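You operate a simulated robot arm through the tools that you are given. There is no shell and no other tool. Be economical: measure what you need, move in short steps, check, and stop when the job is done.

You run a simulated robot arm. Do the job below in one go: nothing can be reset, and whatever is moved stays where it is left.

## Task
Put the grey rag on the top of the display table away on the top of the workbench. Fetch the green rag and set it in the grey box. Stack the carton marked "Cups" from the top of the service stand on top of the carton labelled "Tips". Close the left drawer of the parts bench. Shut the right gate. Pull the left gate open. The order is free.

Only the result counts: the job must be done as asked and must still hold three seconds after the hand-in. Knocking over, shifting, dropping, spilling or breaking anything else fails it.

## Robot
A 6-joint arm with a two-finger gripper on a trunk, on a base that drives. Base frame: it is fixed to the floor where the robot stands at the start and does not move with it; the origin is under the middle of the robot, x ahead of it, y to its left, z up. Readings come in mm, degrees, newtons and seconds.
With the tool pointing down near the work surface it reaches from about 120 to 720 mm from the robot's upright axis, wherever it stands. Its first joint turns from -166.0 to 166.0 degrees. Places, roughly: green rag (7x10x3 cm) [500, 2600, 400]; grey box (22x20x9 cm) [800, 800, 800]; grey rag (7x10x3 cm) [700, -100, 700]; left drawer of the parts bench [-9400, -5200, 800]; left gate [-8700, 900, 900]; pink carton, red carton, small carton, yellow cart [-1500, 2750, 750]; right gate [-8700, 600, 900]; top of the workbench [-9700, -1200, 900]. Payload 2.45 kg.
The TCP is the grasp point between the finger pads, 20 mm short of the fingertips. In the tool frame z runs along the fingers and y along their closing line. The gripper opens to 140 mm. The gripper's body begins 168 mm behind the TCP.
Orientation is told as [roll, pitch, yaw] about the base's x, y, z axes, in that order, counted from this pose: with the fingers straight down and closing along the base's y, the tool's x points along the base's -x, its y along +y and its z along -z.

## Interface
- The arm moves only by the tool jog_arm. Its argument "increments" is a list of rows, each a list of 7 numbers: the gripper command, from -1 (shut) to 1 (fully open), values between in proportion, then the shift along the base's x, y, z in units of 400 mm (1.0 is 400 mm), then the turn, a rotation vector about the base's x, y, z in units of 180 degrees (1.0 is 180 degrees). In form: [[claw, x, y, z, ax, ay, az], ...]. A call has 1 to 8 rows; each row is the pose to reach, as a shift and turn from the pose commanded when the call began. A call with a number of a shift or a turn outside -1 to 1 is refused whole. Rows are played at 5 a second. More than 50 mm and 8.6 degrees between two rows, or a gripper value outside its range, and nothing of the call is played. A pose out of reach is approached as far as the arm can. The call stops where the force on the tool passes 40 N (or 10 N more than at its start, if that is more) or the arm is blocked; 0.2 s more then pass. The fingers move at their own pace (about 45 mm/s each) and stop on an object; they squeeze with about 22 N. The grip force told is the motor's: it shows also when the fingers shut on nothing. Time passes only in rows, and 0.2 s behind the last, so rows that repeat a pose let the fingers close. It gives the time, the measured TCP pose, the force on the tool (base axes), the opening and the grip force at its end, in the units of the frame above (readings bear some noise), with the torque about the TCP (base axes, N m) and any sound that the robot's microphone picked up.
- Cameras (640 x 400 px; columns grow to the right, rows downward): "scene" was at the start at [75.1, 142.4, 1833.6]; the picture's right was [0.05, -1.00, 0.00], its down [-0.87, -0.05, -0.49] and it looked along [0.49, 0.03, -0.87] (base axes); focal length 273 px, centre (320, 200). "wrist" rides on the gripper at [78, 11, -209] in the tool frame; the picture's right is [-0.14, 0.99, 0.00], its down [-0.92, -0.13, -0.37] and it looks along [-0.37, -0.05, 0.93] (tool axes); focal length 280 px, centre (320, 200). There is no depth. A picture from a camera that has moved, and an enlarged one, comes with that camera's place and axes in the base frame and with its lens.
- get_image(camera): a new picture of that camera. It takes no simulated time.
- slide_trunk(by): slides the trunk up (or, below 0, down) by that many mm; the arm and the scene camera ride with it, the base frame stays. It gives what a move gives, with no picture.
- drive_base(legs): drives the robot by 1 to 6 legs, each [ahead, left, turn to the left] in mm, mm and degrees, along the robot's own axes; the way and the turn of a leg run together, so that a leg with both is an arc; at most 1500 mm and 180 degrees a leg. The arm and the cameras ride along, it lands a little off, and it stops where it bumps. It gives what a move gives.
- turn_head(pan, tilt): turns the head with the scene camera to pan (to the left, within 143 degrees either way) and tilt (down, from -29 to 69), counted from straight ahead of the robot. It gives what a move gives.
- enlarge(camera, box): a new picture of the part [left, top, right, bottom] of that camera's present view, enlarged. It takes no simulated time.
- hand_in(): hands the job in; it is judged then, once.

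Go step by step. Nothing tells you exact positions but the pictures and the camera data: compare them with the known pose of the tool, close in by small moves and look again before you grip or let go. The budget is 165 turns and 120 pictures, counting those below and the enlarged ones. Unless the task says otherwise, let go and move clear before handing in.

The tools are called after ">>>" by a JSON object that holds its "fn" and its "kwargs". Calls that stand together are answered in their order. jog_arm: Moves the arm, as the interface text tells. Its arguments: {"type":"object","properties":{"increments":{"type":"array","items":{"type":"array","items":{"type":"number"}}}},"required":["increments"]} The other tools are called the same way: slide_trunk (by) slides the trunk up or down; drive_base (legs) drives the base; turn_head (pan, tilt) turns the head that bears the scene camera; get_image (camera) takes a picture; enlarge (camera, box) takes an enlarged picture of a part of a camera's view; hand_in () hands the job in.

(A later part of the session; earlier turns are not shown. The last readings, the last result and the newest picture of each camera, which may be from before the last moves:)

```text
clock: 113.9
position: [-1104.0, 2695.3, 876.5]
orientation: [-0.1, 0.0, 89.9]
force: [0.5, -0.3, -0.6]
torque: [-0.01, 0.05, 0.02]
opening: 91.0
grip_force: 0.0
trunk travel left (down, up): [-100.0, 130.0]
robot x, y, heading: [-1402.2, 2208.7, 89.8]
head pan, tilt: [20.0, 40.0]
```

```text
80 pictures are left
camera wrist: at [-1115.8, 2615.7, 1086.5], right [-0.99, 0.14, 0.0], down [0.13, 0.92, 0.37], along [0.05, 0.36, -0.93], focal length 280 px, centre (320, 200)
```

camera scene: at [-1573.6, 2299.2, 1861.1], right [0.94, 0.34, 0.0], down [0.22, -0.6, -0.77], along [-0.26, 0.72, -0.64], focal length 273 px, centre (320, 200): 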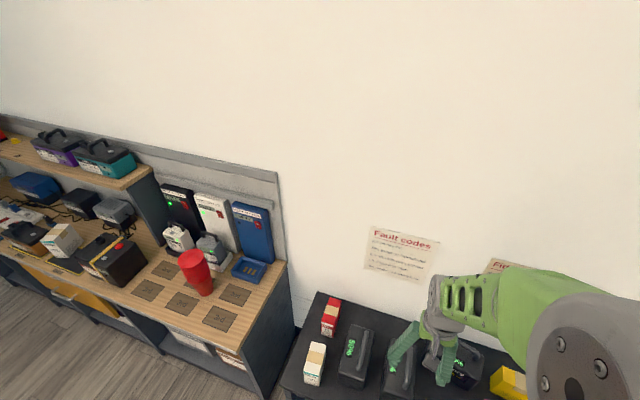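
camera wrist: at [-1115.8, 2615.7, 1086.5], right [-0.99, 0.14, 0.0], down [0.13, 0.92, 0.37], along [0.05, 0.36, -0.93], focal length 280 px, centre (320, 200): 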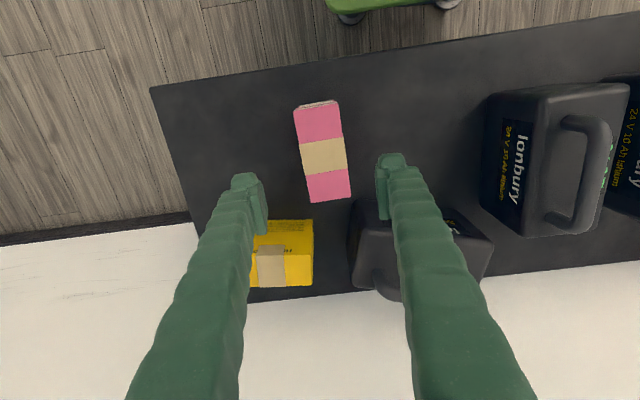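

Aligned; a small correction and descend around the pink carton, then grip.

>>> {"fn": "jog_arm", "kwargs": {"increments": [[0.3, -0.012, -0.01, -0.12, 0, 0, 0], [0.3, -0.012, -0.01, -0.24, 0, 0, 0], [0.3, -0.012, -0.01, -0.36, 0, 0, 0], [0.3, -0.012, -0.01, -0.46, 0, 0, 0]]}}

>>> {"fn": "get_image", "kwargs": {"camera": "wrist"}}

```text
clock: 114.9
position: [-1110.1, 2691.2, 693.6]
orientation: [-0.1, 0.1, 89.9]
force: [0.2, 0.1, -0.8]
torque: [-0.05, 0.03, -0.03]
opening: 91.1
grip_force: 0.1
trunk travel left (down, up): [-100.0, 130.0]
robot x, y, heading: [-1402.6, 2208.3, 89.7]
head pan, tilt: [20.0, 40.0]
```

```text
79 pictures are left
camera wrist: at [-1121.5, 2612.0, 902.4], right [-0.99, 0.14, 0.0], down [0.13, 0.92, 0.37], along [0.05, 0.36, -0.93], focal length 280 px, centre (320, 200)
```

wrist: 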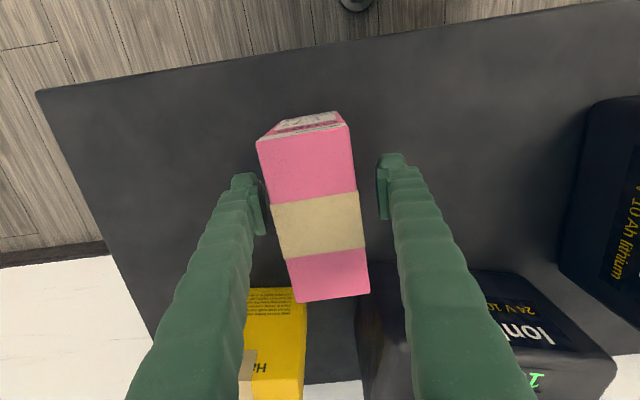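

>>> {"fn": "jog_arm", "kwargs": {"increments": [[0, 0, 0, 0, 0, 0, 0], [-0.4, 0, 0, 0, 0, 0, 0], [-1, 0, 0, 0, 0, 0, 0], [-1, 0, 0, 0, 0, 0, 0], [-1, 0, 0, 0, 0, 0, 0], [-1, 0, 0, 0.06, 0, 0, 0], [-1, 0, 0, 0.18, 0, 0, 0], [-1, 0, 0, 0.3, 0, 0, 0]]}}

>>> {"fn": "jog_arm", "kwargs": {"increments": [[-1, -0.04, 0, 0.12, 0, 0, 0], [-1, -0.08, 0, 0.24, 0, 0, 0], [-1, -0.14, 0, 0.35, 0, 0, 0], [-1, -0.22, 0, 0.44, 0, 0, 0], [-1, -0.32, 0.02, 0.5, 0, 0, 0], [-1, -0.44, 0.04, 0.52, 0, 0, 0], [-1, -0.56, 0.06, 0.52, 0, 0, 0], [-1, -0.68, 0.08, 0.52, 0, 0, 0]]}}

>>> {"fn": "get_image", "kwargs": {"camera": "wrist"}}

```text
clock: 116.7
position: [-1110.6, 2690.7, 815.1]
orientation: [-0.1, 0.1, 89.9]
force: [-0.5, 0.2, -2.7]
torque: [0.01, -0.01, -0.02]
opening: 56.4
grip_force: 22.0
trunk travel left (down, up): [-100.0, 130.0]
robot x, y, heading: [-1400.6, 2210.1, 89.7]
head pan, tilt: [20.0, 40.0]
```

```text
refused: row 1 steps farther than a row can; nothing moved
```

```text
78 pictures are left
camera wrist: at [-1122.3, 2610.8, 1024.1], right [-0.99, 0.14, 0.0], down [0.13, 0.92, 0.37], along [0.05, 0.36, -0.93], focal length 280 px, centre (320, 200)
```

wrist: 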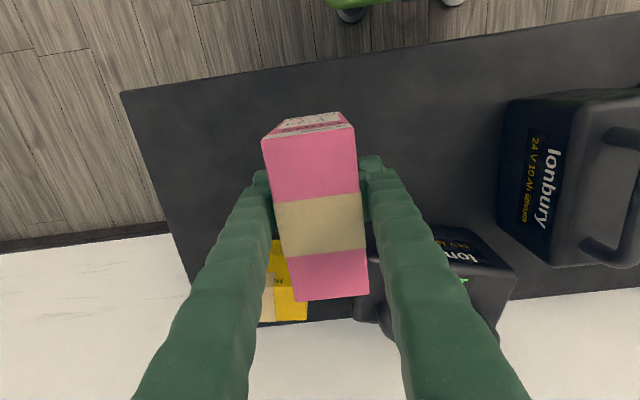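

Cups is held. Raising and carrying it left toward Tips in two stages.

>>> {"fn": "jog_arm", "kwargs": {"increments": [[-1, 0, 0, 0.12, 0, 0, 0], [-1, -0.02, 0, 0.24, 0, 0, 0], [-1, -0.06, 0, 0.34, 0, 0, 0], [-1, -0.14, 0, 0.42, 0, 0, 0], [-1, -0.25, 0.02, 0.43, 0, 0, 0], [-1, -0.37, 0.03, 0.43, 0, 0, 0], [-1, -0.49, 0.04, 0.43, 0, 0, 0], [-1, -0.61, 0.05, 0.43, 0, 0, 0]]}}

>>> {"fn": "jog_arm", "kwargs": {"increments": [[-1, -0.11, 0.05, 0, 0, 0, 0], [-1, -0.22, 0.1, 0, 0, 0, 0], [-1, -0.33, 0.15, 0, 0, 0, 0], [-1, -0.44, 0.2, 0, 0, 0, 0], [-1, -0.55, 0.25, 0, 0, 0, 0], [-1, -0.66, 0.28, 0, 0, 0, 0], [-1, -0.77, 0.31, 0, 0, 0, 0], [-1, -0.87, 0.35, 0, 0, 0, 0]]}}

>>> {"fn": "get_image", "kwargs": {"camera": "wrist"}}

>>> {"fn": "get_image", "kwargs": {"camera": "scene"}}

```text
clock: 118.5
position: [-1355.2, 2711.3, 986.0]
orientation: [-0.1, 0.1, 90.0]
force: [-0.2, -0.1, -3.1]
torque: [-0.02, -0.01, 0.0]
opening: 56.3
grip_force: 21.9
trunk travel left (down, up): [-100.0, 130.0]
robot x, y, heading: [-1403.9, 2210.7, 89.9]
head pan, tilt: [20.0, 40.0]
```

```text
clock: 120.3
position: [-1702.5, 2850.1, 985.6]
orientation: [0.0, 0.2, 89.9]
force: [-0.3, 0.4, -2.4]
torque: [-0.02, -0.02, 0.01]
opening: 56.5
grip_force: 22.2
trunk travel left (down, up): [-100.0, 130.0]
robot x, y, heading: [-1405.8, 2209.5, 89.9]
head pan, tilt: [20.0, 40.0]
```

```text
77 pictures are left
camera wrist: at [-1715.6, 2771.5, 1194.5], right [-0.99, 0.14, 0.0], down [0.13, 0.92, 0.37], along [0.05, 0.36, -0.93], focal length 280 px, centre (320, 200)
```

wrist: 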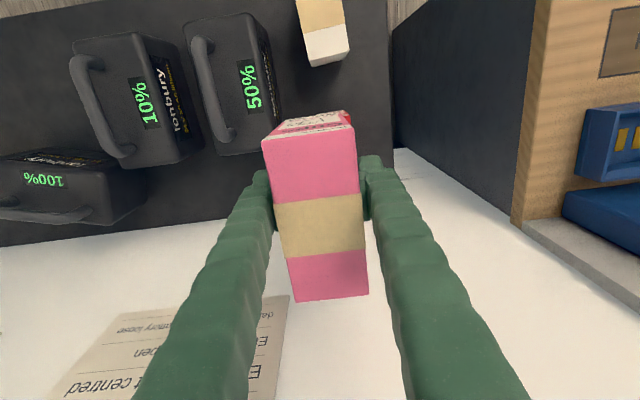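

```text
76 pictures are left
camera scene: at [-1574.6, 2298.9, 1861.0], right [0.94, 0.34, 0.0], down [0.22, -0.6, -0.77], along [-0.26, 0.72, -0.64], focal length 273 px, centre (320, 200)
```

scene: 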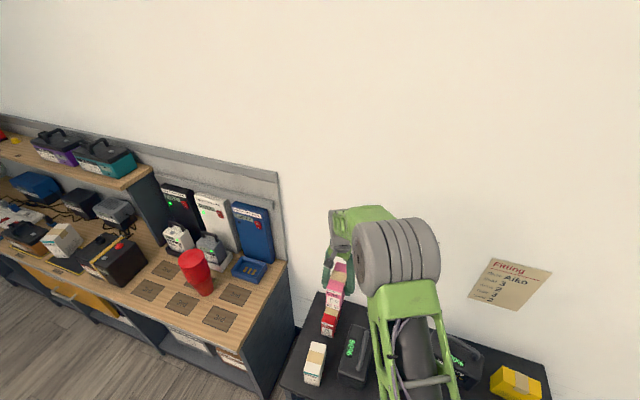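

>>> {"fn": "enlarge", "kwargs": {"camera": "scene", "box": [290, 240, 386, 300]}}

>>> {"fn": "enlarge", "kwargs": {"camera": "scene", "box": [280, 300, 376, 360]}}

```text
6.67 times, centred on (338, 270) of scene
camera zoom: at [-1574.6, 2298.9, 1861.0], right [0.94, 0.34, 0.0], down [0.22, -0.6, -0.77], along [-0.26, 0.72, -0.64], focal length 1820 px, centre (200, -267)
```

zoom: 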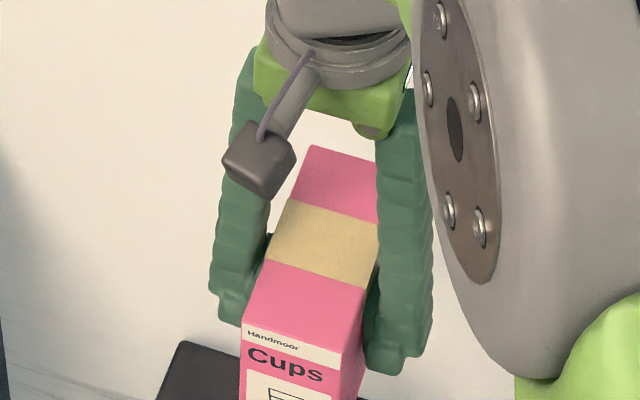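

```text
6.67 times, centred on (328, 330) of scene
camera zoom: at [-1574.6, 2298.9, 1861.0], right [0.94, 0.34, 0.0], down [0.22, -0.6, -0.77], along [-0.26, 0.72, -0.64], focal length 1820 px, centre (267, -667)
```

zoom: 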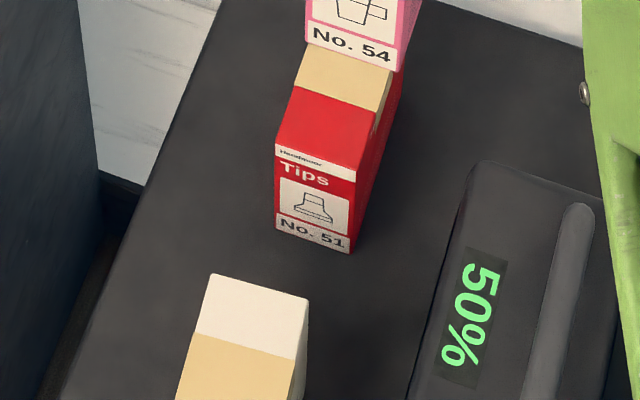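

Positions agree from two cameras. I'll centre over Tips, descend to just above it and look.

>>> {"fn": "jog_arm", "kwargs": {"increments": [[-1, -0.0625, 0.045, -0.02, 0, 0, 0], [-1, -0.0625, 0.045, -0.14, 0, 0, 0], [-1, -0.0625, 0.045, -0.26, 0, 0, 0], [-1, -0.0625, 0.045, -0.36, 0, 0, 0], [-1, -0.0625, 0.045, -0.39, 0, 0, 0]]}}

>>> {"fn": "enlarge", "kwargs": {"camera": "scene", "box": [272, 270, 384, 340]}}

```text
clock: 121.5
position: [-1727.5, 2868.9, 829.3]
orientation: [-0.1, 0.2, 89.8]
force: [0.0, 1.0, -1.9]
torque: [0.01, 0.0, -0.04]
opening: 56.6
grip_force: 22.5
trunk travel left (down, up): [-100.0, 130.0]
robot x, y, heading: [-1402.3, 2207.7, 89.9]
head pan, tilt: [20.0, 40.0]
```

```text
5.71 times, centred on (328, 305) of scene
camera zoom: at [-1573.6, 2298.5, 1861.2], right [0.94, 0.34, 0.0], down [0.22, -0.6, -0.77], along [-0.26, 0.72, -0.64], focal length 1560 px, centre (274, -400)
```

zoom: 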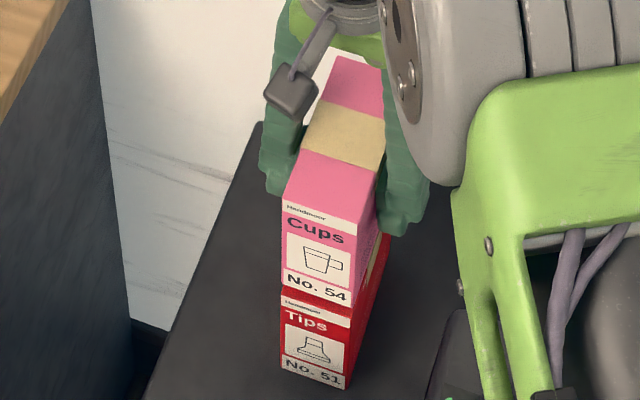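

>>> {"fn": "jog_arm", "kwargs": {"increments": [[-1, 0, 0, -0.015, 0, 0, 0], [-1, 0, 0, -0.028, 0, 0, 0], [-1, 0, 0, -0.035, 0, 0, 0]]}}

>>> {"fn": "enlarge", "kwargs": {"camera": "scene", "box": [272, 270, 384, 340]}}

```text
clock: 122.3
position: [-1727.5, 2870.4, 815.2]
orientation: [-0.1, 0.1, 89.9]
force: [0.3, 1.1, -1.9]
torque: [-0.01, 0.01, -0.01]
opening: 56.5
grip_force: 21.8
trunk travel left (down, up): [-100.0, 130.0]
robot x, y, heading: [-1403.3, 2208.3, 90.0]
head pan, tilt: [20.0, 40.0]
```

```text
5.71 times, centred on (328, 305) of scene
camera zoom: at [-1573.7, 2298.5, 1861.2], right [0.94, 0.34, 0.0], down [0.22, -0.6, -0.77], along [-0.26, 0.72, -0.64], focal length 1560 px, centre (274, -400)
```

zoom: 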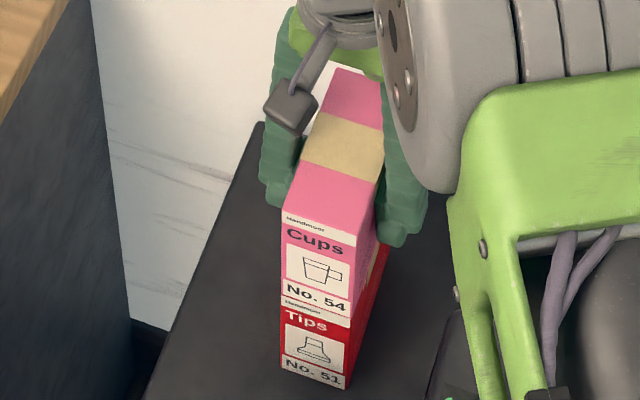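

>>> {"fn": "jog_arm", "kwargs": {"increments": [[-1, 0, 0, -0.005, 0, 0, 0], [-1, 0, 0, -0.01, 0, 0, 0]]}}

```text
clock: 122.9
position: [-1729.0, 2870.0, 814.8]
orientation: [-0.1, 0.0, 89.9]
force: [1.0, -1.3, 14.4]
torque: [-0.48, -0.17, 0.01]
opening: 56.5
grip_force: 21.8
trunk travel left (down, up): [-100.0, 130.0]
robot x, y, heading: [-1401.5, 2208.7, 89.8]
head pan, tilt: [20.0, 40.0]
```

Contact made. Opening and lifting straight away.

>>> {"fn": "jog_arm", "kwargs": {"increments": [[-0.5, 0, 0, 0.003, 0, 0, 0], [-0.1, 0, 0, 0.003, 0, 0, 0], [0.2, 0, 0, 0.003, 0, 0, 0], [0.2, 0, 0, 0.003, 0, 0, 0], [0.2, 0, 0, 0.003, 0, 0, 0]]}}

>>> {"fn": "jog_arm", "kwargs": {"increments": [[0.2, 0, 0, 0.06, 0, 0, 0], [0.2, 0, 0, 0.18, 0, 0, 0], [0.2, 0, 0, 0.3, 0, 0, 0], [0.2, 0, 0, 0.42, 0, 0, 0], [0.2, 0.06, -0.05, 0.5, 0, 0, 0], [0.2, 0.12, -0.14, 0.55, 0, 0, 0], [0.2, 0.2, -0.23, 0.58, 0, 0, 0], [0.2, 0.27, -0.32, 0.58, 0, 0, 0]]}}

>>> {"fn": "get_image", "kwargs": {"camera": "wrist"}}

>>> {"fn": "enlarge", "kwargs": {"camera": "scene", "box": [240, 250, 432, 370]}}

```text
clock: 124.1
position: [-1727.4, 2869.3, 812.6]
orientation: [-0.2, 0.1, 89.9]
force: [0.3, 0.1, -0.2]
torque: [0.0, 0.0, -0.01]
opening: 84.1
grip_force: 0.0
trunk travel left (down, up): [-100.0, 130.0]
robot x, y, heading: [-1405.3, 2211.7, 90.0]
head pan, tilt: [20.0, 40.0]
```

```text
clock: 125.9
position: [-1619.6, 2740.1, 1044.8]
orientation: [-0.1, 0.1, 89.9]
force: [-0.3, -0.2, 0.0]
torque: [0.04, 0.01, 0.0]
opening: 83.9
grip_force: 0.0
trunk travel left (down, up): [-100.0, 130.0]
robot x, y, heading: [-1403.8, 2208.6, 90.0]
head pan, tilt: [20.0, 40.0]
```

```text
71 pictures are left
camera wrist: at [-1630.3, 2661.2, 1254.0], right [-0.99, 0.14, 0.0], down [0.13, 0.92, 0.37], along [0.05, 0.36, -0.93], focal length 280 px, centre (320, 200)
```

wrist: 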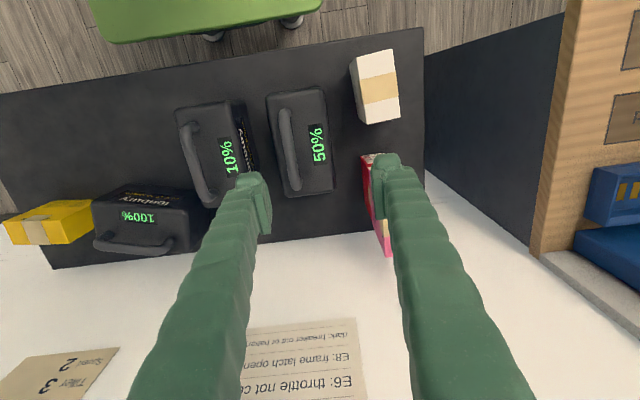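

```text
3.33 times, centred on (336, 310) of scene
camera zoom: at [-1572.8, 2297.5, 1861.3], right [0.94, 0.34, 0.0], down [0.22, -0.6, -0.77], along [-0.26, 0.72, -0.64], focal length 910 px, centre (267, -167)
```

zoom: 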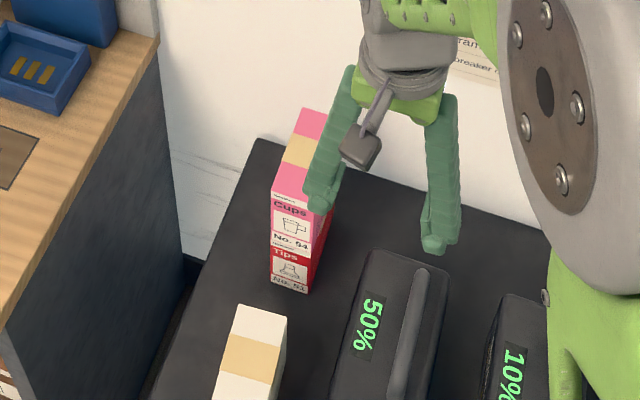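

Cups sits squarely on Tips. I'll tuck the arm and drive back to the display table for the grey rag.

>>> {"fn": "jog_arm", "kwargs": {"increments": [[0.5, 0.1, -0.05, 0, 0, 0, 0], [0.5, 0.2, -0.1, 0, 0, 0, 0], [0.5, 0.3, -0.15, 0, 0, 0, 0], [0.5, 0.4, -0.2, 0, 0, 0, 0], [0.5, 0.5, -0.25, 0, 0, 0, 0], [0.5, 0.57, -0.3, 0, 0, 0, 0]]}}

>>> {"fn": "drive_base", "kwargs": {"legs": [[-600, 0, 0], [0, 0, -90], [1250, 0, 0], [0, -1400, 0], [0, -300, 0], [130, 0, 0]]}}

>>> {"fn": "turn_head", "kwargs": {"pan": -10, "tilt": 50}}

>>> {"fn": "get_image", "kwargs": {"camera": "scene"}}

>>> {"fn": "get_image", "kwargs": {"camera": "wrist"}}

```text
clock: 127.3
position: [-1390.8, 2618.5, 1045.0]
orientation: [-0.2, 0.2, 89.9]
force: [0.9, 0.5, -0.5]
torque: [0.02, 0.07, 0.02]
opening: 105.0
grip_force: 0.1
trunk travel left (down, up): [-100.0, 130.0]
robot x, y, heading: [-1402.3, 2211.1, 90.0]
head pan, tilt: [20.0, 40.0]
```

```text
clock: 156.4
position: [357.0, -149.7, 1043.3]
orientation: [-0.1, 0.2, -1.1]
force: [-0.2, -0.6, 0.2]
torque: [0.02, 0.03, 0.02]
opening: 104.9
grip_force: 0.1
trunk travel left (down, up): [-100.0, 130.0]
robot x, y, heading: [-55.0, -132.4, -1.1]
head pan, tilt: [20.0, 40.0]
```

```text
clock: 157.3
position: [355.5, -148.5, 1044.8]
orientation: [-0.1, 0.1, -1.2]
force: [1.2, 0.2, 0.5]
torque: [0.02, -0.01, 0.0]
opening: 104.7
grip_force: 0.1
trunk travel left (down, up): [-100.0, 130.0]
robot x, y, heading: [-52.6, -133.9, -0.8]
head pan, tilt: [-10.0, 50.0]
```

```text
69 pictures are left
camera scene: at [32.0, -5.3, 1847.1], right [-0.19, -0.98, 0.0], down [-0.75, 0.15, -0.64], along [0.63, -0.12, -0.77], focal length 273 px, centre (320, 200)
```

scene: 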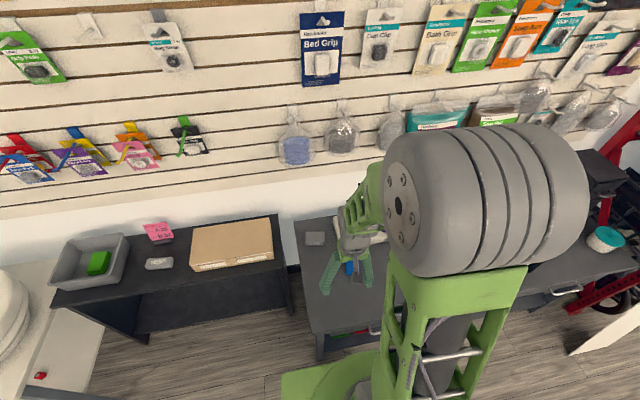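

```text
68 pictures are left
camera wrist: at [277.5, -138.5, 1253.3], right [0.16, 0.99, 0.0], down [0.92, -0.14, 0.37], along [0.36, -0.06, -0.93], focal length 280 px, centre (320, 200)
```

wrist: 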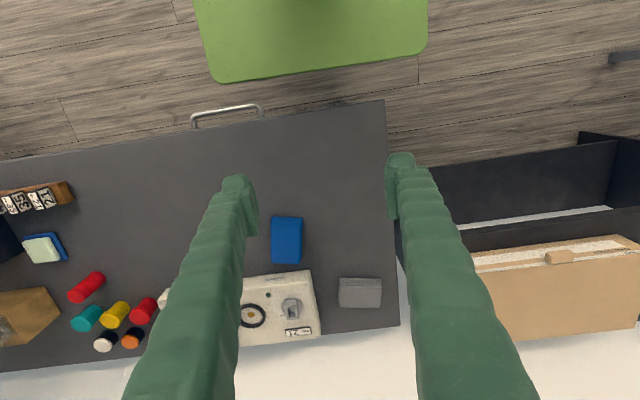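

The grey rag is at about (736,-115,710), 100 mm along y, with the control panel close to its right. I'll edge forward and reach out with a slight tilt, fully open.

>>> {"fn": "drive_base", "kwargs": {"legs": [[40, 0, 1]]}}

>>> {"fn": "jog_arm", "kwargs": {"increments": [[1, 0.1, 0.015, -0.05, 0, -0.014, 0], [1, 0.2, 0.03, -0.1, 0, -0.028, 0], [1, 0.3, 0.045, -0.15, 0, -0.042, 0], [1, 0.4, 0.06, -0.2, 0, -0.056, 0], [1, 0.5, 0.07, -0.25, 0, -0.07, 0], [1, 0.6, 0.08, -0.3, 0, -0.084, 0], [1, 0.69, 0.09, -0.35, 0, -0.098, 0], [1, 0.76, 0.1, -0.4, 0, -0.111, 0]]}}

>>> {"fn": "get_image", "kwargs": {"camera": "wrist"}}

```text
clock: 158.2
position: [395.0, -142.4, 1043.4]
orientation: [0.0, 0.2, -0.1]
force: [-0.2, -0.2, 0.3]
torque: [0.01, 0.1, 0.05]
opening: 105.2
grip_force: 0.1
trunk travel left (down, up): [-100.0, 130.0]
robot x, y, heading: [-16.3, -127.9, 0.0]
head pan, tilt: [-10.0, 50.0]
```

```text
clock: 160.0
position: [700.0, -103.5, 882.6]
orientation: [0.0, -19.9, 0.0]
force: [-0.6, -0.4, -0.1]
torque: [0.01, -0.02, -0.01]
opening: 139.9
grip_force: 0.0
trunk travel left (down, up): [-100.0, 130.0]
robot x, y, heading: [-16.7, -129.8, 0.3]
head pan, tilt: [-10.0, 50.0]
```

```text
67 pictures are left
camera wrist: at [555.2, -93.7, 1053.4], right [0.13, 0.99, 0.05], down [0.74, -0.13, 0.66], along [0.66, -0.05, -0.75], focal length 280 px, centre (320, 200)
```

wrist: 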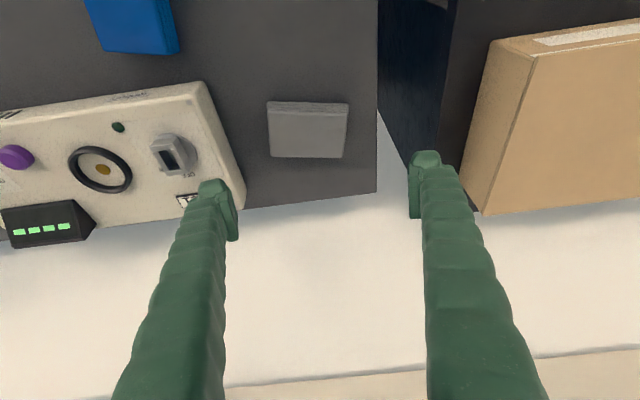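

Two views agree: rag centre (726,-116), top z≈727, table ≈697. Descending around it now.

>>> {"fn": "jog_arm", "kwargs": {"increments": [[1, 0.03, -0.015, -0.11, 0, 0, 0], [1, 0.055, -0.015, -0.22, 0, 0, 0], [1, 0.055, -0.015, -0.33, 0, 0, 0]]}}

>>> {"fn": "get_image", "kwargs": {"camera": "wrist"}}

```text
clock: 160.8
position: [721.1, -111.5, 772.0]
orientation: [2.0, -19.2, -7.4]
force: [0.2, -0.3, 0.0]
torque: [0.03, 0.06, 0.04]
opening: 140.2
grip_force: 0.0
out of reach, approached as far as the arm can: row 3
trunk travel left (down, up): [-100.0, 130.0]
robot x, y, heading: [-16.7, -131.4, 0.2]
head pan, tilt: [-10.0, 50.0]
```

```text
66 pictures are left
camera wrist: at [578.8, -91.1, 943.9], right [0.24, 0.97, 0.08], down [0.72, -0.24, 0.65], along [0.64, -0.1, -0.76], focal length 280 px, centre (320, 200)
```

wrist: 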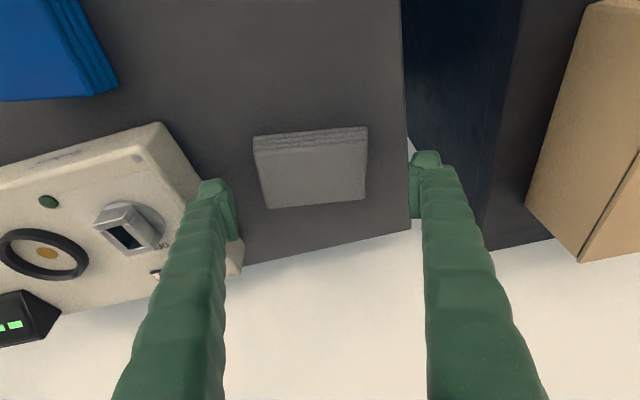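

That height is out of reach for the tilted arm. I'll raise back, straighten the yaw, and lower with the trunk instead.

>>> {"fn": "jog_arm", "kwargs": {"increments": [[1, 0, 0, 0.06, -0.005, -0.002, 0.02], [1, 0, 0, 0.08, -0.01, -0.004, 0.041]]}}

>>> {"fn": "slide_trunk", "kwargs": {"by": -60}}

>>> {"fn": "get_image", "kwargs": {"camera": "wrist"}}

```text
clock: 161.4
position: [720.9, -110.2, 801.0]
orientation: [-1.5, -20.1, 5.8]
force: [-0.1, 0.8, 0.0]
torque: [0.0, 0.0, 0.03]
opening: 140.6
grip_force: 0.0
out of reach, approached as far as the arm can: row 2
trunk travel left (down, up): [-100.0, 130.0]
robot x, y, heading: [-16.7, -128.1, 0.2]
head pan, tilt: [-10.0, 50.0]
```

```text
clock: 162.4
position: [720.3, -110.7, 740.8]
orientation: [-1.6, -20.1, 5.8]
force: [-0.4, -0.7, -0.4]
torque: [0.01, -0.01, -0.02]
opening: 140.3
grip_force: 0.0
trunk travel left (down, up): [-40.0, 190.0]
robot x, y, heading: [-16.6, -131.5, -0.3]
head pan, tilt: [-10.0, 50.0]
```

```text
65 pictures are left
camera wrist: at [575.1, -110.8, 910.0], right [0.04, 1.0, 0.02], down [0.74, -0.04, 0.67], along [0.67, -0.01, -0.75], focal length 280 px, centre (320, 200)
```

wrist: 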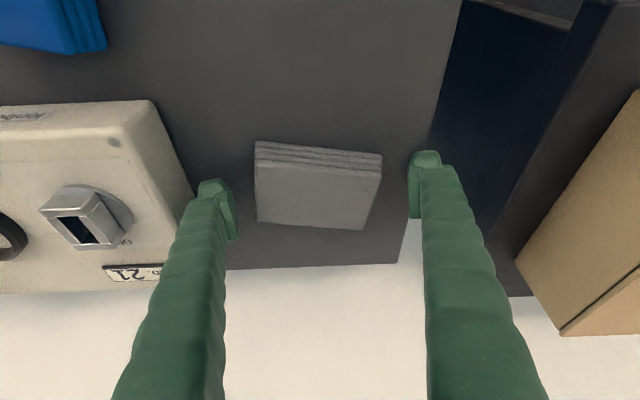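

>>> {"fn": "jog_arm", "kwargs": {"increments": [[1, 0, 0, 0, 0.004, 0, -0.016], [1, 0, 0, 0, 0.008, 0, -0.032]]}}

>>> {"fn": "get_image", "kwargs": {"camera": "wrist"}}

```text
clock: 163.0
position: [722.2, -110.3, 741.3]
orientation: [0.0, -20.2, -0.4]
force: [-0.1, -0.1, 0.3]
torque: [0.01, -0.04, -0.01]
opening: 140.1
grip_force: 0.2
trunk travel left (down, up): [-40.0, 190.0]
robot x, y, heading: [-16.2, -130.3, 0.1]
head pan, tilt: [-10.0, 50.0]
```

```text
64 pictures are left
camera wrist: at [575.7, -100.3, 910.1], right [0.14, 0.99, 0.05], down [0.74, -0.13, 0.66], along [0.66, -0.06, -0.75], focal length 280 px, centre (320, 200)
```

wrist: 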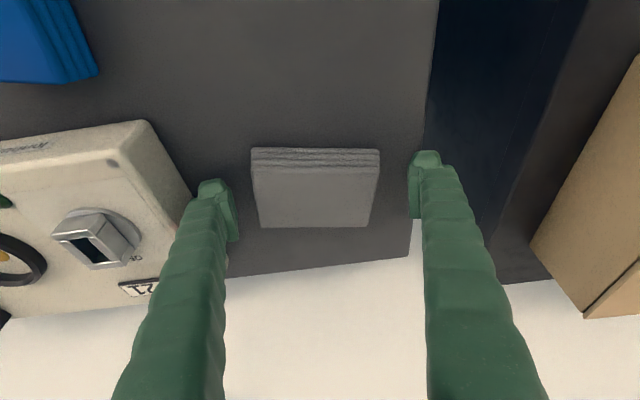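

>>> {"fn": "jog_arm", "kwargs": {"increments": [[1, 0, -0.005, -0.02, 0, 0, 0], [1, 0, -0.008, -0.035, 0, 0, 0], [1, 0, -0.008, -0.045, 0, 0, 0]]}}

>>> {"fn": "get_image", "kwargs": {"camera": "wrist"}}

```text
clock: 163.6
position: [721.4, -112.7, 735.4]
orientation: [0.1, -20.3, -0.5]
force: [-17.7, 2.5, 27.0]
torque: [-0.89, 0.56, -0.57]
opening: 140.2
grip_force: 0.0
trunk travel left (down, up): [-40.0, 190.0]
robot x, y, heading: [-19.8, -133.7, 0.1]
head pan, tilt: [-10.0, 50.0]
stopped in row 2: the force on the tool passed its limit at 48 N (the readings are from after the stop); the commanded pose is now the measured one
```

```text
63 pictures are left
camera wrist: at [575.1, -101.9, 903.4], right [0.14, 0.99, 0.05], down [0.73, -0.13, 0.67], along [0.67, -0.05, -0.74], focal length 280 px, centre (320, 200)
```

wrist: 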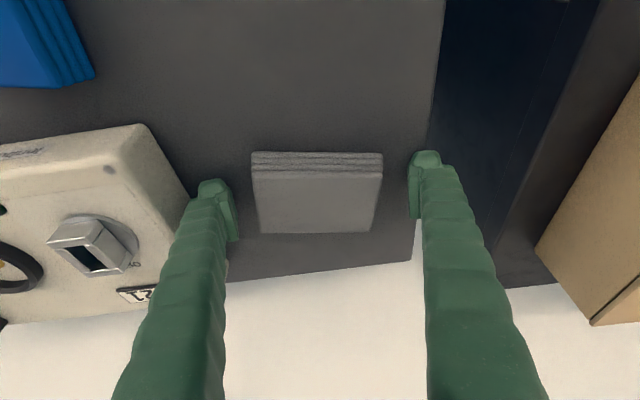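

The fingertips touched the table. I'll lift 3 mm and close on the rag, then lift.

>>> {"fn": "jog_arm", "kwargs": {"increments": [[1, 0, 0, 0.009, 0, 0, 0], [0.6, 0.006, 0, 0.009, 0, 0, 0], [0.2, 0.006, 0, 0.009, 0, 0, 0], [-1, 0.006, 0, 0.009, 0, 0, 0], [-1, 0.006, 0, 0.009, 0, 0, 0], [-1, 0.006, 0, 0.009, 0, 0, 0]]}}

>>> {"fn": "jog_arm", "kwargs": {"increments": [[-1, 0, 0, 0.04, 0, 0, 0], [-1, 0, 0, 0.14, 0, 0, 0], [-1, -0.03, 0, 0.24, 0, 0, 0], [-1, -0.06, 0, 0.34, 0, 0, 0]]}}

>>> {"fn": "get_image", "kwargs": {"camera": "wrist"}}

```text
clock: 165.0
position: [726.1, -113.6, 737.8]
orientation: [0.1, -20.7, -0.6]
force: [-1.7, -11.7, 34.7]
torque: [-0.75, 0.25, 0.1]
opening: 110.9
grip_force: 22.1
trunk travel left (down, up): [-40.0, 190.0]
robot x, y, heading: [-17.6, -129.8, -0.2]
head pan, tilt: [-10.0, 50.0]
```

```text
clock: 166.0
position: [700.4, -111.7, 870.8]
orientation: [0.1, -20.2, -0.4]
force: [0.4, -0.2, 0.2]
torque: [0.0, -0.01, 0.0]
opening: 110.4
grip_force: 22.2
out of reach, approached as far as the arm can: row 1
trunk travel left (down, up): [-40.0, 190.0]
robot x, y, heading: [-14.4, -129.3, 0.0]
head pan, tilt: [-10.0, 50.0]
```

```text
62 pictures are left
camera wrist: at [555.2, -101.7, 1040.3], right [0.14, 0.99, 0.05], down [0.74, -0.13, 0.66], along [0.66, -0.05, -0.75], focal length 280 px, centre (320, 200)
```

wrist: 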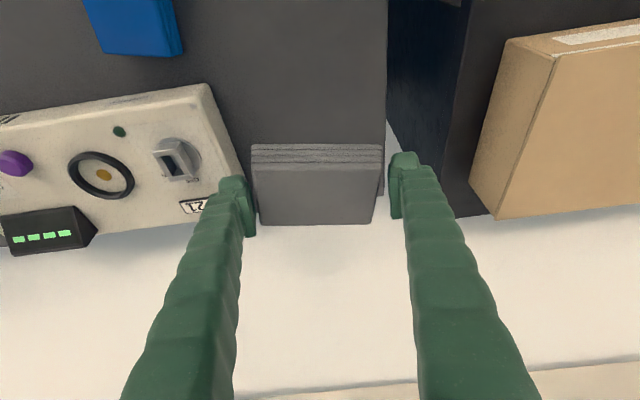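

The grey rag is held. I'll tuck the arm and begin the trip across the room, looking along the way.

>>> {"fn": "jog_arm", "kwargs": {"increments": [[-1, -0.1, 0, 0.05, 0, 0.014, 0], [-1, -0.2, 0, 0.1, 0, 0.028, 0], [-1, -0.3, 0, 0.15, 0, 0.042, 0], [-1, -0.4, 0, 0.2, 0, 0.056, 0], [-1, -0.5, 0, 0.25, 0, 0.07, 0], [-1, -0.6, 0, 0.3, 0, 0.084, 0], [-1, -0.7, 0, 0.35, 0, 0.098, 0], [-1, -0.75, 0, 0.38, 0, 0.111, 0]]}}

>>> {"fn": "drive_base", "kwargs": {"legs": [[-400, 0, 0], [0, 1400, 0], [0, 300, 0], [0, 0, 90], [0, 0, 90], [600, 0, 0]]}}

>>> {"fn": "turn_head", "kwargs": {"pan": 20, "tilt": 12}}

>>> {"fn": "get_image", "kwargs": {"camera": "scene"}}

>>> {"fn": "get_image", "kwargs": {"camera": "wrist"}}

```text
clock: 167.8
position: [400.3, -113.1, 1022.8]
orientation: [0.0, -0.1, -0.4]
force: [0.3, 0.1, -0.5]
torque: [0.01, -0.03, 0.0]
opening: 109.7
grip_force: 21.8
trunk travel left (down, up): [-40.0, 190.0]
robot x, y, heading: [-15.6, -131.6, -0.5]
head pan, tilt: [-10.0, 50.0]
```

```text
clock: 195.7
position: [-1432.6, 1559.3, 1022.5]
orientation: [-0.1, -0.2, 178.9]
force: [0.4, 0.4, -0.1]
torque: [-0.01, 0.0, 0.02]
opening: 103.9
grip_force: 22.2
trunk travel left (down, up): [-40.0, 190.0]
robot x, y, heading: [-1014.8, 1572.7, 179.4]
head pan, tilt: [-10.0, 50.0]
```

```text
clock: 196.8
position: [-1431.8, 1559.4, 1023.0]
orientation: [-0.1, -0.2, 178.9]
force: [0.1, 0.1, -0.8]
torque: [0.02, -0.02, -0.01]
opening: 104.1
grip_force: 22.3
trunk travel left (down, up): [-40.0, 190.0]
robot x, y, heading: [-1014.4, 1569.5, 179.6]
head pan, tilt: [20.0, 12.0]
```

```text
61 pictures are left
camera scene: at [-1114.5, 1401.2, 1845.6], right [-0.33, 0.94, 0.0], down [0.2, 0.07, -0.98], along [-0.92, -0.32, -0.21], focal length 273 px, centre (320, 200)
```

scene: 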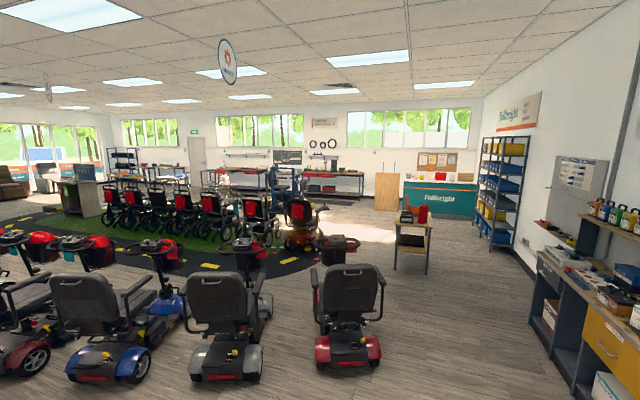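

```text
60 pictures are left
camera wrist: at [-1353.5, 1546.4, 1231.4], right [-0.16, -0.99, 0.0], down [-0.92, 0.14, 0.37], along [-0.37, 0.06, -0.93], focal length 280 px, centre (320, 200)
```

wrist: 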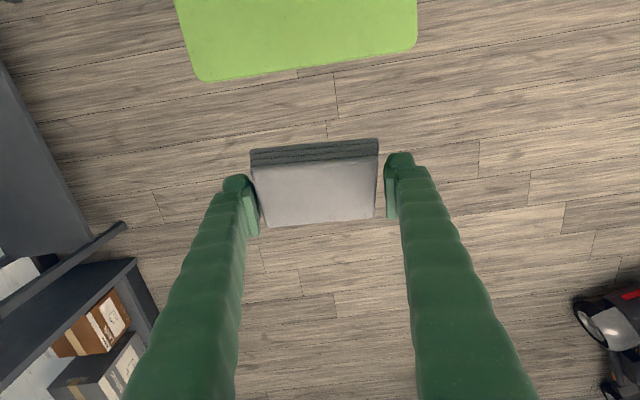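

The rag is still gripped. The corridor along the right side is clear: scooter edge at y≈1200, small table at (-5000,1290–1680). I'll drive along y≈2000.

>>> {"fn": "drive_base", "kwargs": {"legs": [[1450, -200, 0.4], [1450, -220, 0], [1450, -220, 0], [600, 0, 0]]}}

>>> {"fn": "turn_head", "kwargs": {"pan": 25, "tilt": 20}}

>>> {"fn": "get_image", "kwargs": {"camera": "scene"}}

```text
clock: 220.7
position: [-6372.5, 2207.1, 1023.6]
orientation: [-0.1, -0.2, 179.3]
force: [-0.1, 0.8, 0.3]
torque: [-0.04, -0.03, 0.0]
opening: 102.3
grip_force: 22.0
trunk travel left (down, up): [-40.0, 190.0]
robot x, y, heading: [-5955.1, 2222.4, 179.7]
head pan, tilt: [20.0, 12.0]
```

```text
clock: 221.4
position: [-6372.6, 2208.7, 1022.8]
orientation: [-0.1, -0.2, 179.4]
force: [0.0, 0.5, -0.5]
torque: [0.01, -0.02, 0.01]
opening: 102.0
grip_force: 22.2
trunk travel left (down, up): [-40.0, 190.0]
robot x, y, heading: [-5955.4, 2220.6, 179.6]
head pan, tilt: [25.0, 20.0]
```

```text
59 pictures are left
camera scene: at [-6050.9, 2042.9, 1832.6], right [-0.42, 0.91, 0.0], down [0.31, 0.14, -0.94], along [-0.85, -0.39, -0.34], focal length 273 px, centre (320, 200)
```

scene: 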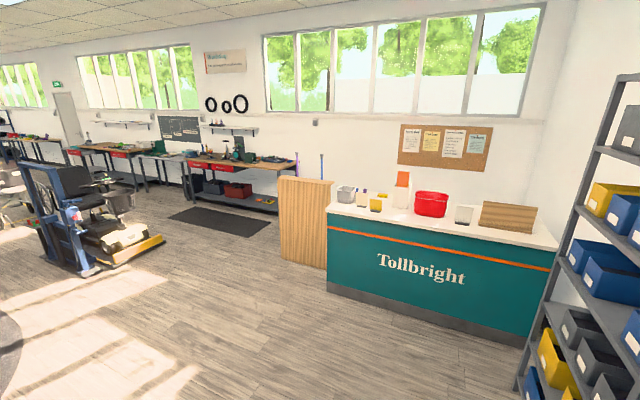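

>>> {"fn": "enlarge", "kwargs": {"camera": "scene", "box": [240, 145, 400, 275]}}

>>> {"fn": "enlarge", "kwargs": {"camera": "scene", "box": [60, 110, 300, 260]}}

```text
3.08 times, centred on (320, 210) of scene
camera zoom: at [-6050.9, 2042.9, 1832.6], right [-0.42, 0.91, 0.0], down [0.31, 0.14, -0.94], along [-0.85, -0.39, -0.34], focal length 840 px, centre (320, 169)
```

zoom: 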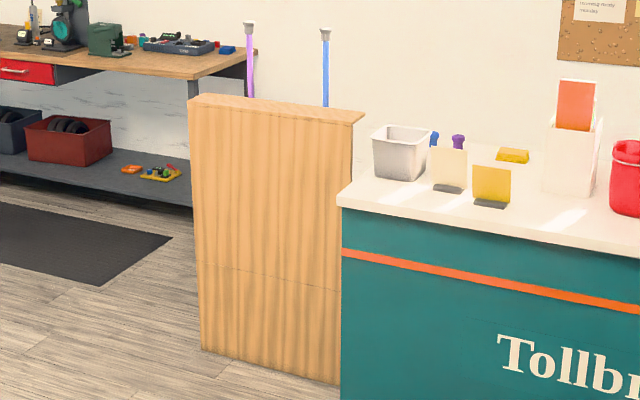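

```text
2.67 times, centred on (180, 185) of scene
camera zoom: at [-6050.9, 2042.9, 1832.6], right [-0.42, 0.91, 0.0], down [0.31, 0.14, -0.94], along [-0.85, -0.39, -0.34], focal length 728 px, centre (693, 240)
```

zoom: 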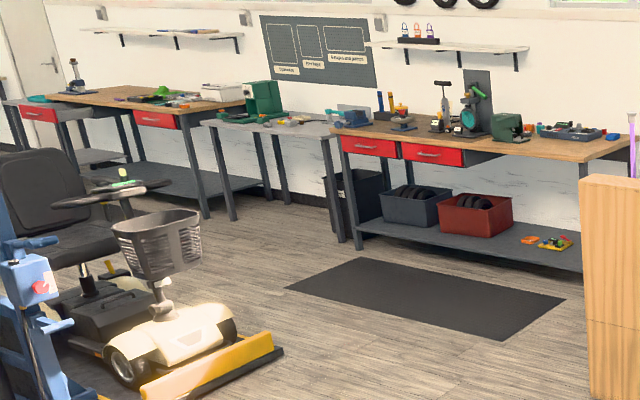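

The gates appear to be on the far side of the wooden kiosk; the workbench is the wooden bench against the wall with red drawers. I'll drive around toward the workbench first.

>>> {"fn": "drive_base", "kwargs": {"legs": [[1000, 1000, 0.3], [850, 1000, 0], [450, 700, 0]]}}

>>> {"fn": "turn_head", "kwargs": {"pan": 15, "tilt": 30}}

>>> {"fn": "get_image", "kwargs": {"camera": "scene"}}

>>> {"fn": "turn_head", "kwargs": {"pan": -60, "tilt": 30}}

>>> {"fn": "get_image", "kwargs": {"camera": "scene"}}

```text
clock: 245.4
position: [-8691.4, -481.4, 1023.0]
orientation: [0.0, -0.2, 179.5]
force: [0.4, -0.3, -0.2]
torque: [-0.01, -0.01, -0.02]
opening: 100.5
grip_force: 21.7
trunk travel left (down, up): [-40.0, 190.0]
robot x, y, heading: [-8275.5, -465.8, 179.8]
head pan, tilt: [25.0, 20.0]
```

```text
clock: 246.1
position: [-8690.5, -480.9, 1022.4]
orientation: [-0.1, -0.3, 179.5]
force: [0.7, 1.0, -0.4]
torque: [-0.04, 0.01, -0.01]
opening: 100.9
grip_force: 22.2
trunk travel left (down, up): [-40.0, 190.0]
robot x, y, heading: [-8273.7, -468.9, 179.9]
head pan, tilt: [15.0, 30.0]
```

```text
56 pictures are left
camera scene: at [-8371.8, -630.0, 1816.6], right [-0.26, 0.97, 0.0], down [0.48, 0.13, -0.87], along [-0.84, -0.22, -0.5], focal length 273 px, centre (320, 200)
```

scene: 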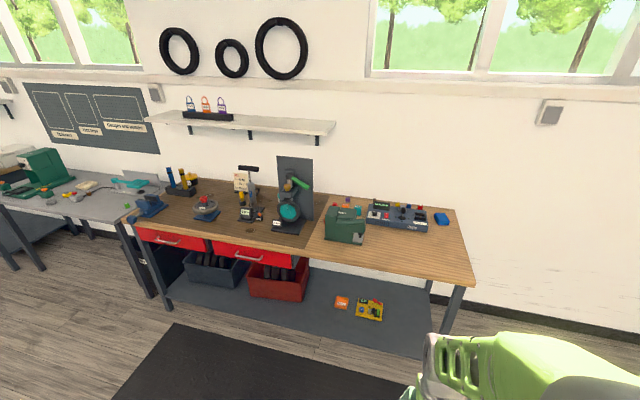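

```text
clock: 247.6
position: [-8690.0, -481.2, 1022.2]
orientation: [-0.1, -0.2, 179.5]
force: [0.6, 0.2, -0.4]
torque: [-0.01, 0.0, 0.0]
opening: 100.2
grip_force: 22.6
trunk travel left (down, up): [-40.0, 190.0]
robot x, y, heading: [-8271.1, -469.9, 180.0]
head pan, tilt: [-60.0, 30.0]
```

```text
55 pictures are left
camera scene: at [-8329.5, -528.4, 1816.5], right [0.87, 0.5, 0.0], down [0.25, -0.43, -0.87], along [-0.43, 0.75, -0.5], focal length 273 px, centre (320, 200)
```

scene: 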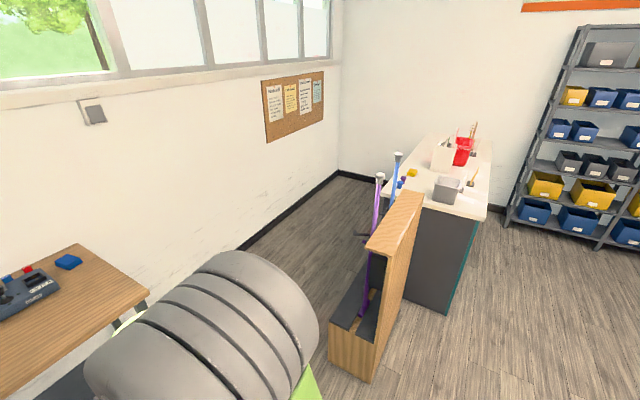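

The bench's free spot is its near-right end around (-9580,-330). I'll shift right to keep off the mat, then forward past the kiosk.

>>> {"fn": "drive_base", "kwargs": {"legs": [[0, -430, 0], [700, 0, 0]]}}

>>> {"fn": "get_image", "kwargs": {"camera": "wrist"}}

>>> {"fn": "get_image", "kwargs": {"camera": "scene"}}

```text
clock: 255.4
position: [-9385.7, -46.0, 1021.9]
orientation: [0.0, -0.2, 179.3]
force: [-0.4, 0.0, -0.1]
torque: [0.0, -0.03, -0.01]
opening: 100.1
grip_force: 22.2
trunk travel left (down, up): [-40.0, 190.0]
robot x, y, heading: [-8964.2, -32.2, 179.9]
head pan, tilt: [-60.0, 30.0]
```

```text
54 pictures are left
camera wrist: at [-9307.3, -60.4, 1231.3], right [-0.15, -0.99, 0.0], down [-0.92, 0.14, 0.37], along [-0.37, 0.06, -0.93], focal length 280 px, centre (320, 200)
```

wrist: 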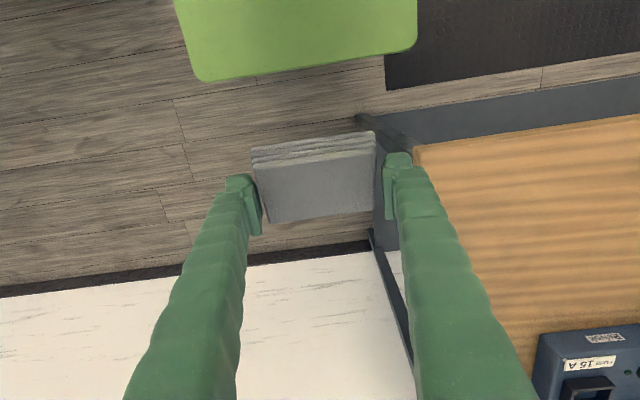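

```text
53 pictures are left
camera scene: at [-9024.6, -93.8, 1816.5], right [0.87, 0.5, 0.0], down [0.25, -0.43, -0.87], along [-0.43, 0.75, -0.5], focal length 273 px, centre (320, 200)
```

scene: 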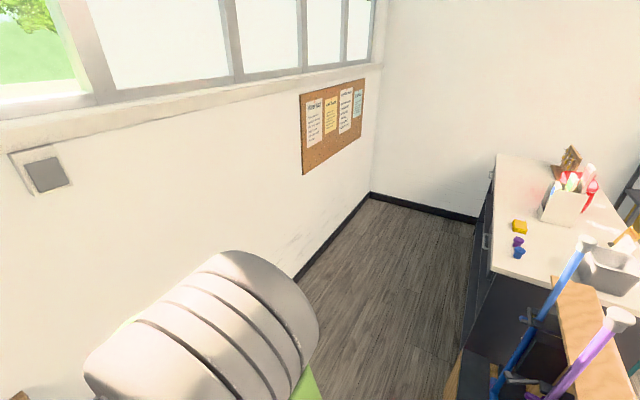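

>>> {"fn": "jog_arm", "kwargs": {"increments": [[-1, -0.055, -0.09, 0, 0, 0, 0], [-1, -0.11, -0.18, 0, 0, 0, 0], [-1, -0.165, -0.27, 0, 0, 0, 0], [-1, -0.22, -0.36, 0, 0, 0, 0], [-1, -0.275, -0.45, 0, 0, 0, 0], [-1, -0.33, -0.54, 0, 0, 0, 0], [-1, -0.385, -0.635, 0, 0, 0, 0], [-1, -0.385, -0.635, -0.12, 0, 0, 0]]}}

>>> {"fn": "get_image", "kwargs": {"camera": "wrist"}}

```text
clock: 257.2
position: [-9541.6, -301.3, 974.0]
orientation: [0.0, -0.3, 179.3]
force: [-0.3, -0.1, -1.1]
torque: [0.04, -0.03, -0.01]
opening: 100.1
grip_force: 21.9
trunk travel left (down, up): [-40.0, 190.0]
robot x, y, heading: [-8970.2, -33.5, 179.7]
head pan, tilt: [-60.0, 30.0]
```

```text
52 pictures are left
camera wrist: at [-9462.6, -314.4, 1183.0], right [-0.15, -0.99, 0.0], down [-0.92, 0.14, 0.37], along [-0.37, 0.06, -0.93], focal length 280 px, centre (320, 200)
```

wrist: 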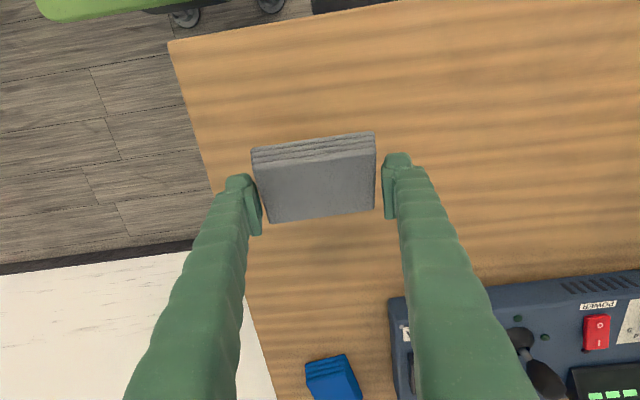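

The rag hangs tilted because I gripped it at 20°; I'll tilt the tool back so it lies flat, shift inward a bit, and lower.

>>> {"fn": "jog_arm", "kwargs": {"increments": [[-1, 0, -0.05, 0, 0, 0.037, 0], [-1, 0, -0.1, 0, 0, 0.074, 0], [-1, 0, -0.12, -0.04, 0, 0.111, 0], [-1, 0, -0.12, -0.08, 0, 0.111, 0]]}}

>>> {"fn": "get_image", "kwargs": {"camera": "wrist"}}

```text
clock: 258.2
position: [-9539.5, -349.2, 943.4]
orientation: [0.2, -20.3, 179.3]
force: [-0.5, -0.3, 0.5]
torque: [0.01, -0.01, -0.01]
opening: 100.3
grip_force: 21.9
trunk travel left (down, up): [-40.0, 190.0]
robot x, y, heading: [-8968.8, -32.4, 179.5]
head pan, tilt: [-60.0, 30.0]
```

```text
51 pictures are left
camera wrist: at [-9394.5, -362.4, 1111.9], right [-0.14, -0.99, 0.05], down [-0.74, 0.14, 0.66], along [-0.66, 0.06, -0.75], focal length 280 px, centre (320, 200)
```

wrist: 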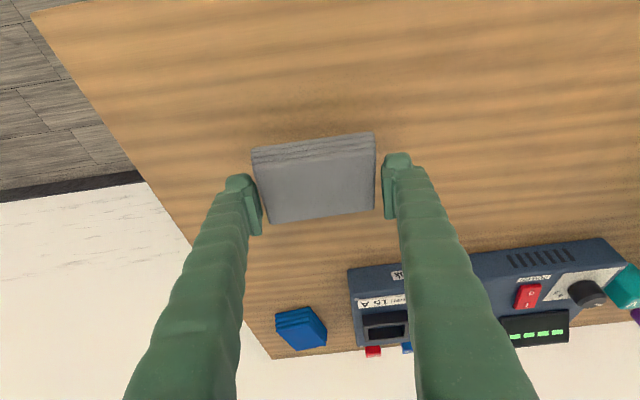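

>>> {"fn": "jog_arm", "kwargs": {"increments": [[-1, 0, 0, -0.02, 0, 0, 0], [-1, 0, 0, -0.04, 0, 0, 0], [-1, 0, 0, -0.055, 0, 0, 0], [-1, 0, 0, -0.065, 0, 0, 0]]}}

```text
clock: 259.2
position: [-9539.3, -349.9, 916.2]
orientation: [0.2, -20.2, 179.5]
force: [0.3, -0.5, -0.7]
torque: [-0.02, -0.03, -0.01]
opening: 100.1
grip_force: 22.3
trunk travel left (down, up): [-40.0, 190.0]
robot x, y, heading: [-8965.5, -29.0, 179.7]
head pan, tilt: [-60.0, 30.0]
```

>>> {"fn": "jog_arm", "kwargs": {"increments": [[-1, 0, 0, -0.01, 0, 0, 0], [-1, 0, 0, -0.02, 0, 0, 0], [-1, 0, 0, -0.03, 0, 0, 0], [-1, 0, 0, -0.04, 0, 0, 0], [-1, 0, 0, -0.05, 0, 0, 0], [-1, 0, 0, -0.06, 0, 0, 0], [-1, 0, 0, -0.07, 0, 0, 0], [-1, 0, 0, -0.08, 0, 0, 0]]}}

>>> {"fn": "get_image", "kwargs": {"camera": "wrist"}}

```text
clock: 260.1
position: [-9542.0, -348.0, 908.1]
orientation: [0.3, -20.6, 179.3]
force: [5.8, 4.4, 17.8]
torque: [0.05, -0.56, 0.06]
opening: 101.7
grip_force: 22.5
trunk travel left (down, up): [-40.0, 190.0]
robot x, y, heading: [-8966.2, -32.3, 179.7]
head pan, tilt: [-60.0, 30.0]
stopped in row 4: the force on the tool passed its limit at 42 N (the readings are from after the stop); the commanded pose is now the measured one
```

```text
50 pictures are left
camera wrist: at [-9395.5, -362.1, 1075.6], right [-0.14, -0.99, 0.05], down [-0.73, 0.14, 0.67], along [-0.67, 0.05, -0.74], focal length 280 px, centre (320, 200)
```

wrist: 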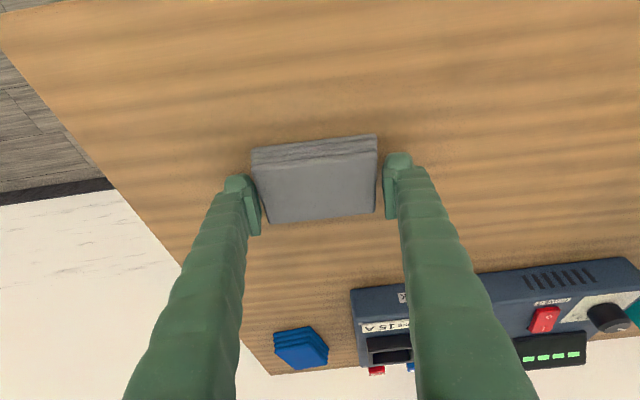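

Contact with the bench. Opening the fingers and rising.

>>> {"fn": "jog_arm", "kwargs": {"increments": [[-0.2, 0, 0, 0.004, 0, 0, 0], [0.5, 0, 0, 0.006, 0, 0, 0], [1, 0, 0, 0.008, 0, 0, 0], [1, 0, 0, 0.01, 0, 0, 0], [1, 0.01, 0, 0.06, 0, 0, 0], [1, 0.03, 0, 0.16, 0, 0, 0], [1, 0.06, 0, 0.27, 0, -0.03, 0], [1, 0.12, 0.04, 0.36, 0, -0.06, 0]]}}

>>> {"fn": "get_image", "kwargs": {"camera": "wrist"}}

```text
clock: 261.9
position: [-9495.0, -333.4, 1048.9]
orientation: [0.2, -9.5, 179.3]
force: [-0.9, 0.0, 0.6]
torque: [-0.01, 0.02, -0.01]
opening: 139.8
grip_force: 0.0
trunk travel left (down, up): [-40.0, 190.0]
robot x, y, heading: [-8964.5, -28.8, 179.8]
head pan, tilt: [-60.0, 30.0]
```

```text
49 pictures are left
camera wrist: at [-9381.9, -346.6, 1242.6], right [-0.15, -0.99, 0.03], down [-0.84, 0.14, 0.52], along [-0.52, 0.05, -0.86], focal length 280 px, centre (320, 200)
```

wrist: 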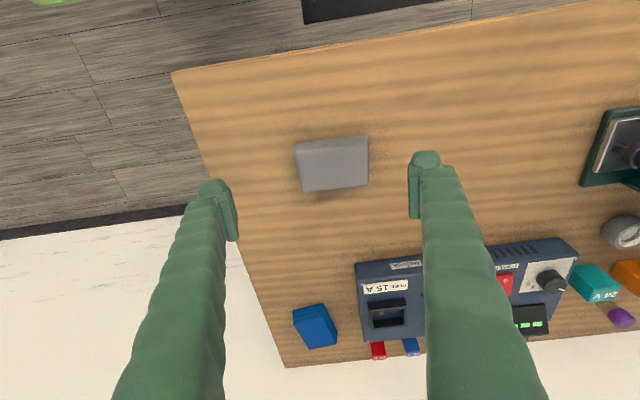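

The grey rag lies on the workbench. I'll tuck the arm and look at the gates.

>>> {"fn": "jog_arm", "kwargs": {"increments": [[0.5, 0.06, 0.09, 0, 0, -0.02, 0], [0.5, 0.12, 0.18, 0, 0, -0.04, 0], [0.5, 0.18, 0.27, 0, 0, -0.053, 0], [0.5, 0.22, 0.38, 0, 0, -0.053, 0], [0.5, 0.26, 0.5, 0, 0, -0.053, 0], [0.5, 0.3, 0.61, 0, 0, -0.053, 0], [0.5, 0.33, 0.72, 0, 0, -0.053, 0]]}}

>>> {"fn": "turn_head", "kwargs": {"pan": -105, "tilt": 40}}

>>> {"fn": "get_image", "kwargs": {"camera": "scene"}}

```text
refused: row 5 steps farther than a row can; nothing moved
```

```text
clock: 263.1
position: [-9493.8, -335.8, 1049.7]
orientation: [0.1, -9.7, 179.3]
force: [0.0, 0.2, 0.2]
torque: [-0.01, -0.01, 0.01]
opening: 140.1
grip_force: 0.0
trunk travel left (down, up): [-40.0, 190.0]
robot x, y, heading: [-8967.4, -35.2, 179.7]
head pan, tilt: [-105.0, 40.0]
```

```text
48 pictures are left
camera scene: at [-8957.1, -90.2, 1801.2], right [0.97, -0.26, 0.0], down [-0.17, -0.62, -0.77], along [0.2, 0.74, -0.64], focal length 273 px, centre (320, 200)
```

scene: 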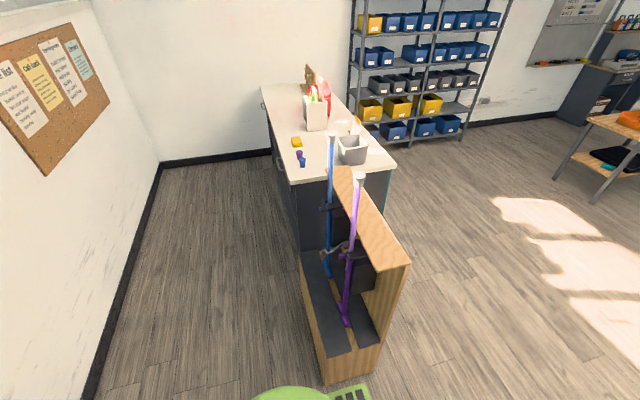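

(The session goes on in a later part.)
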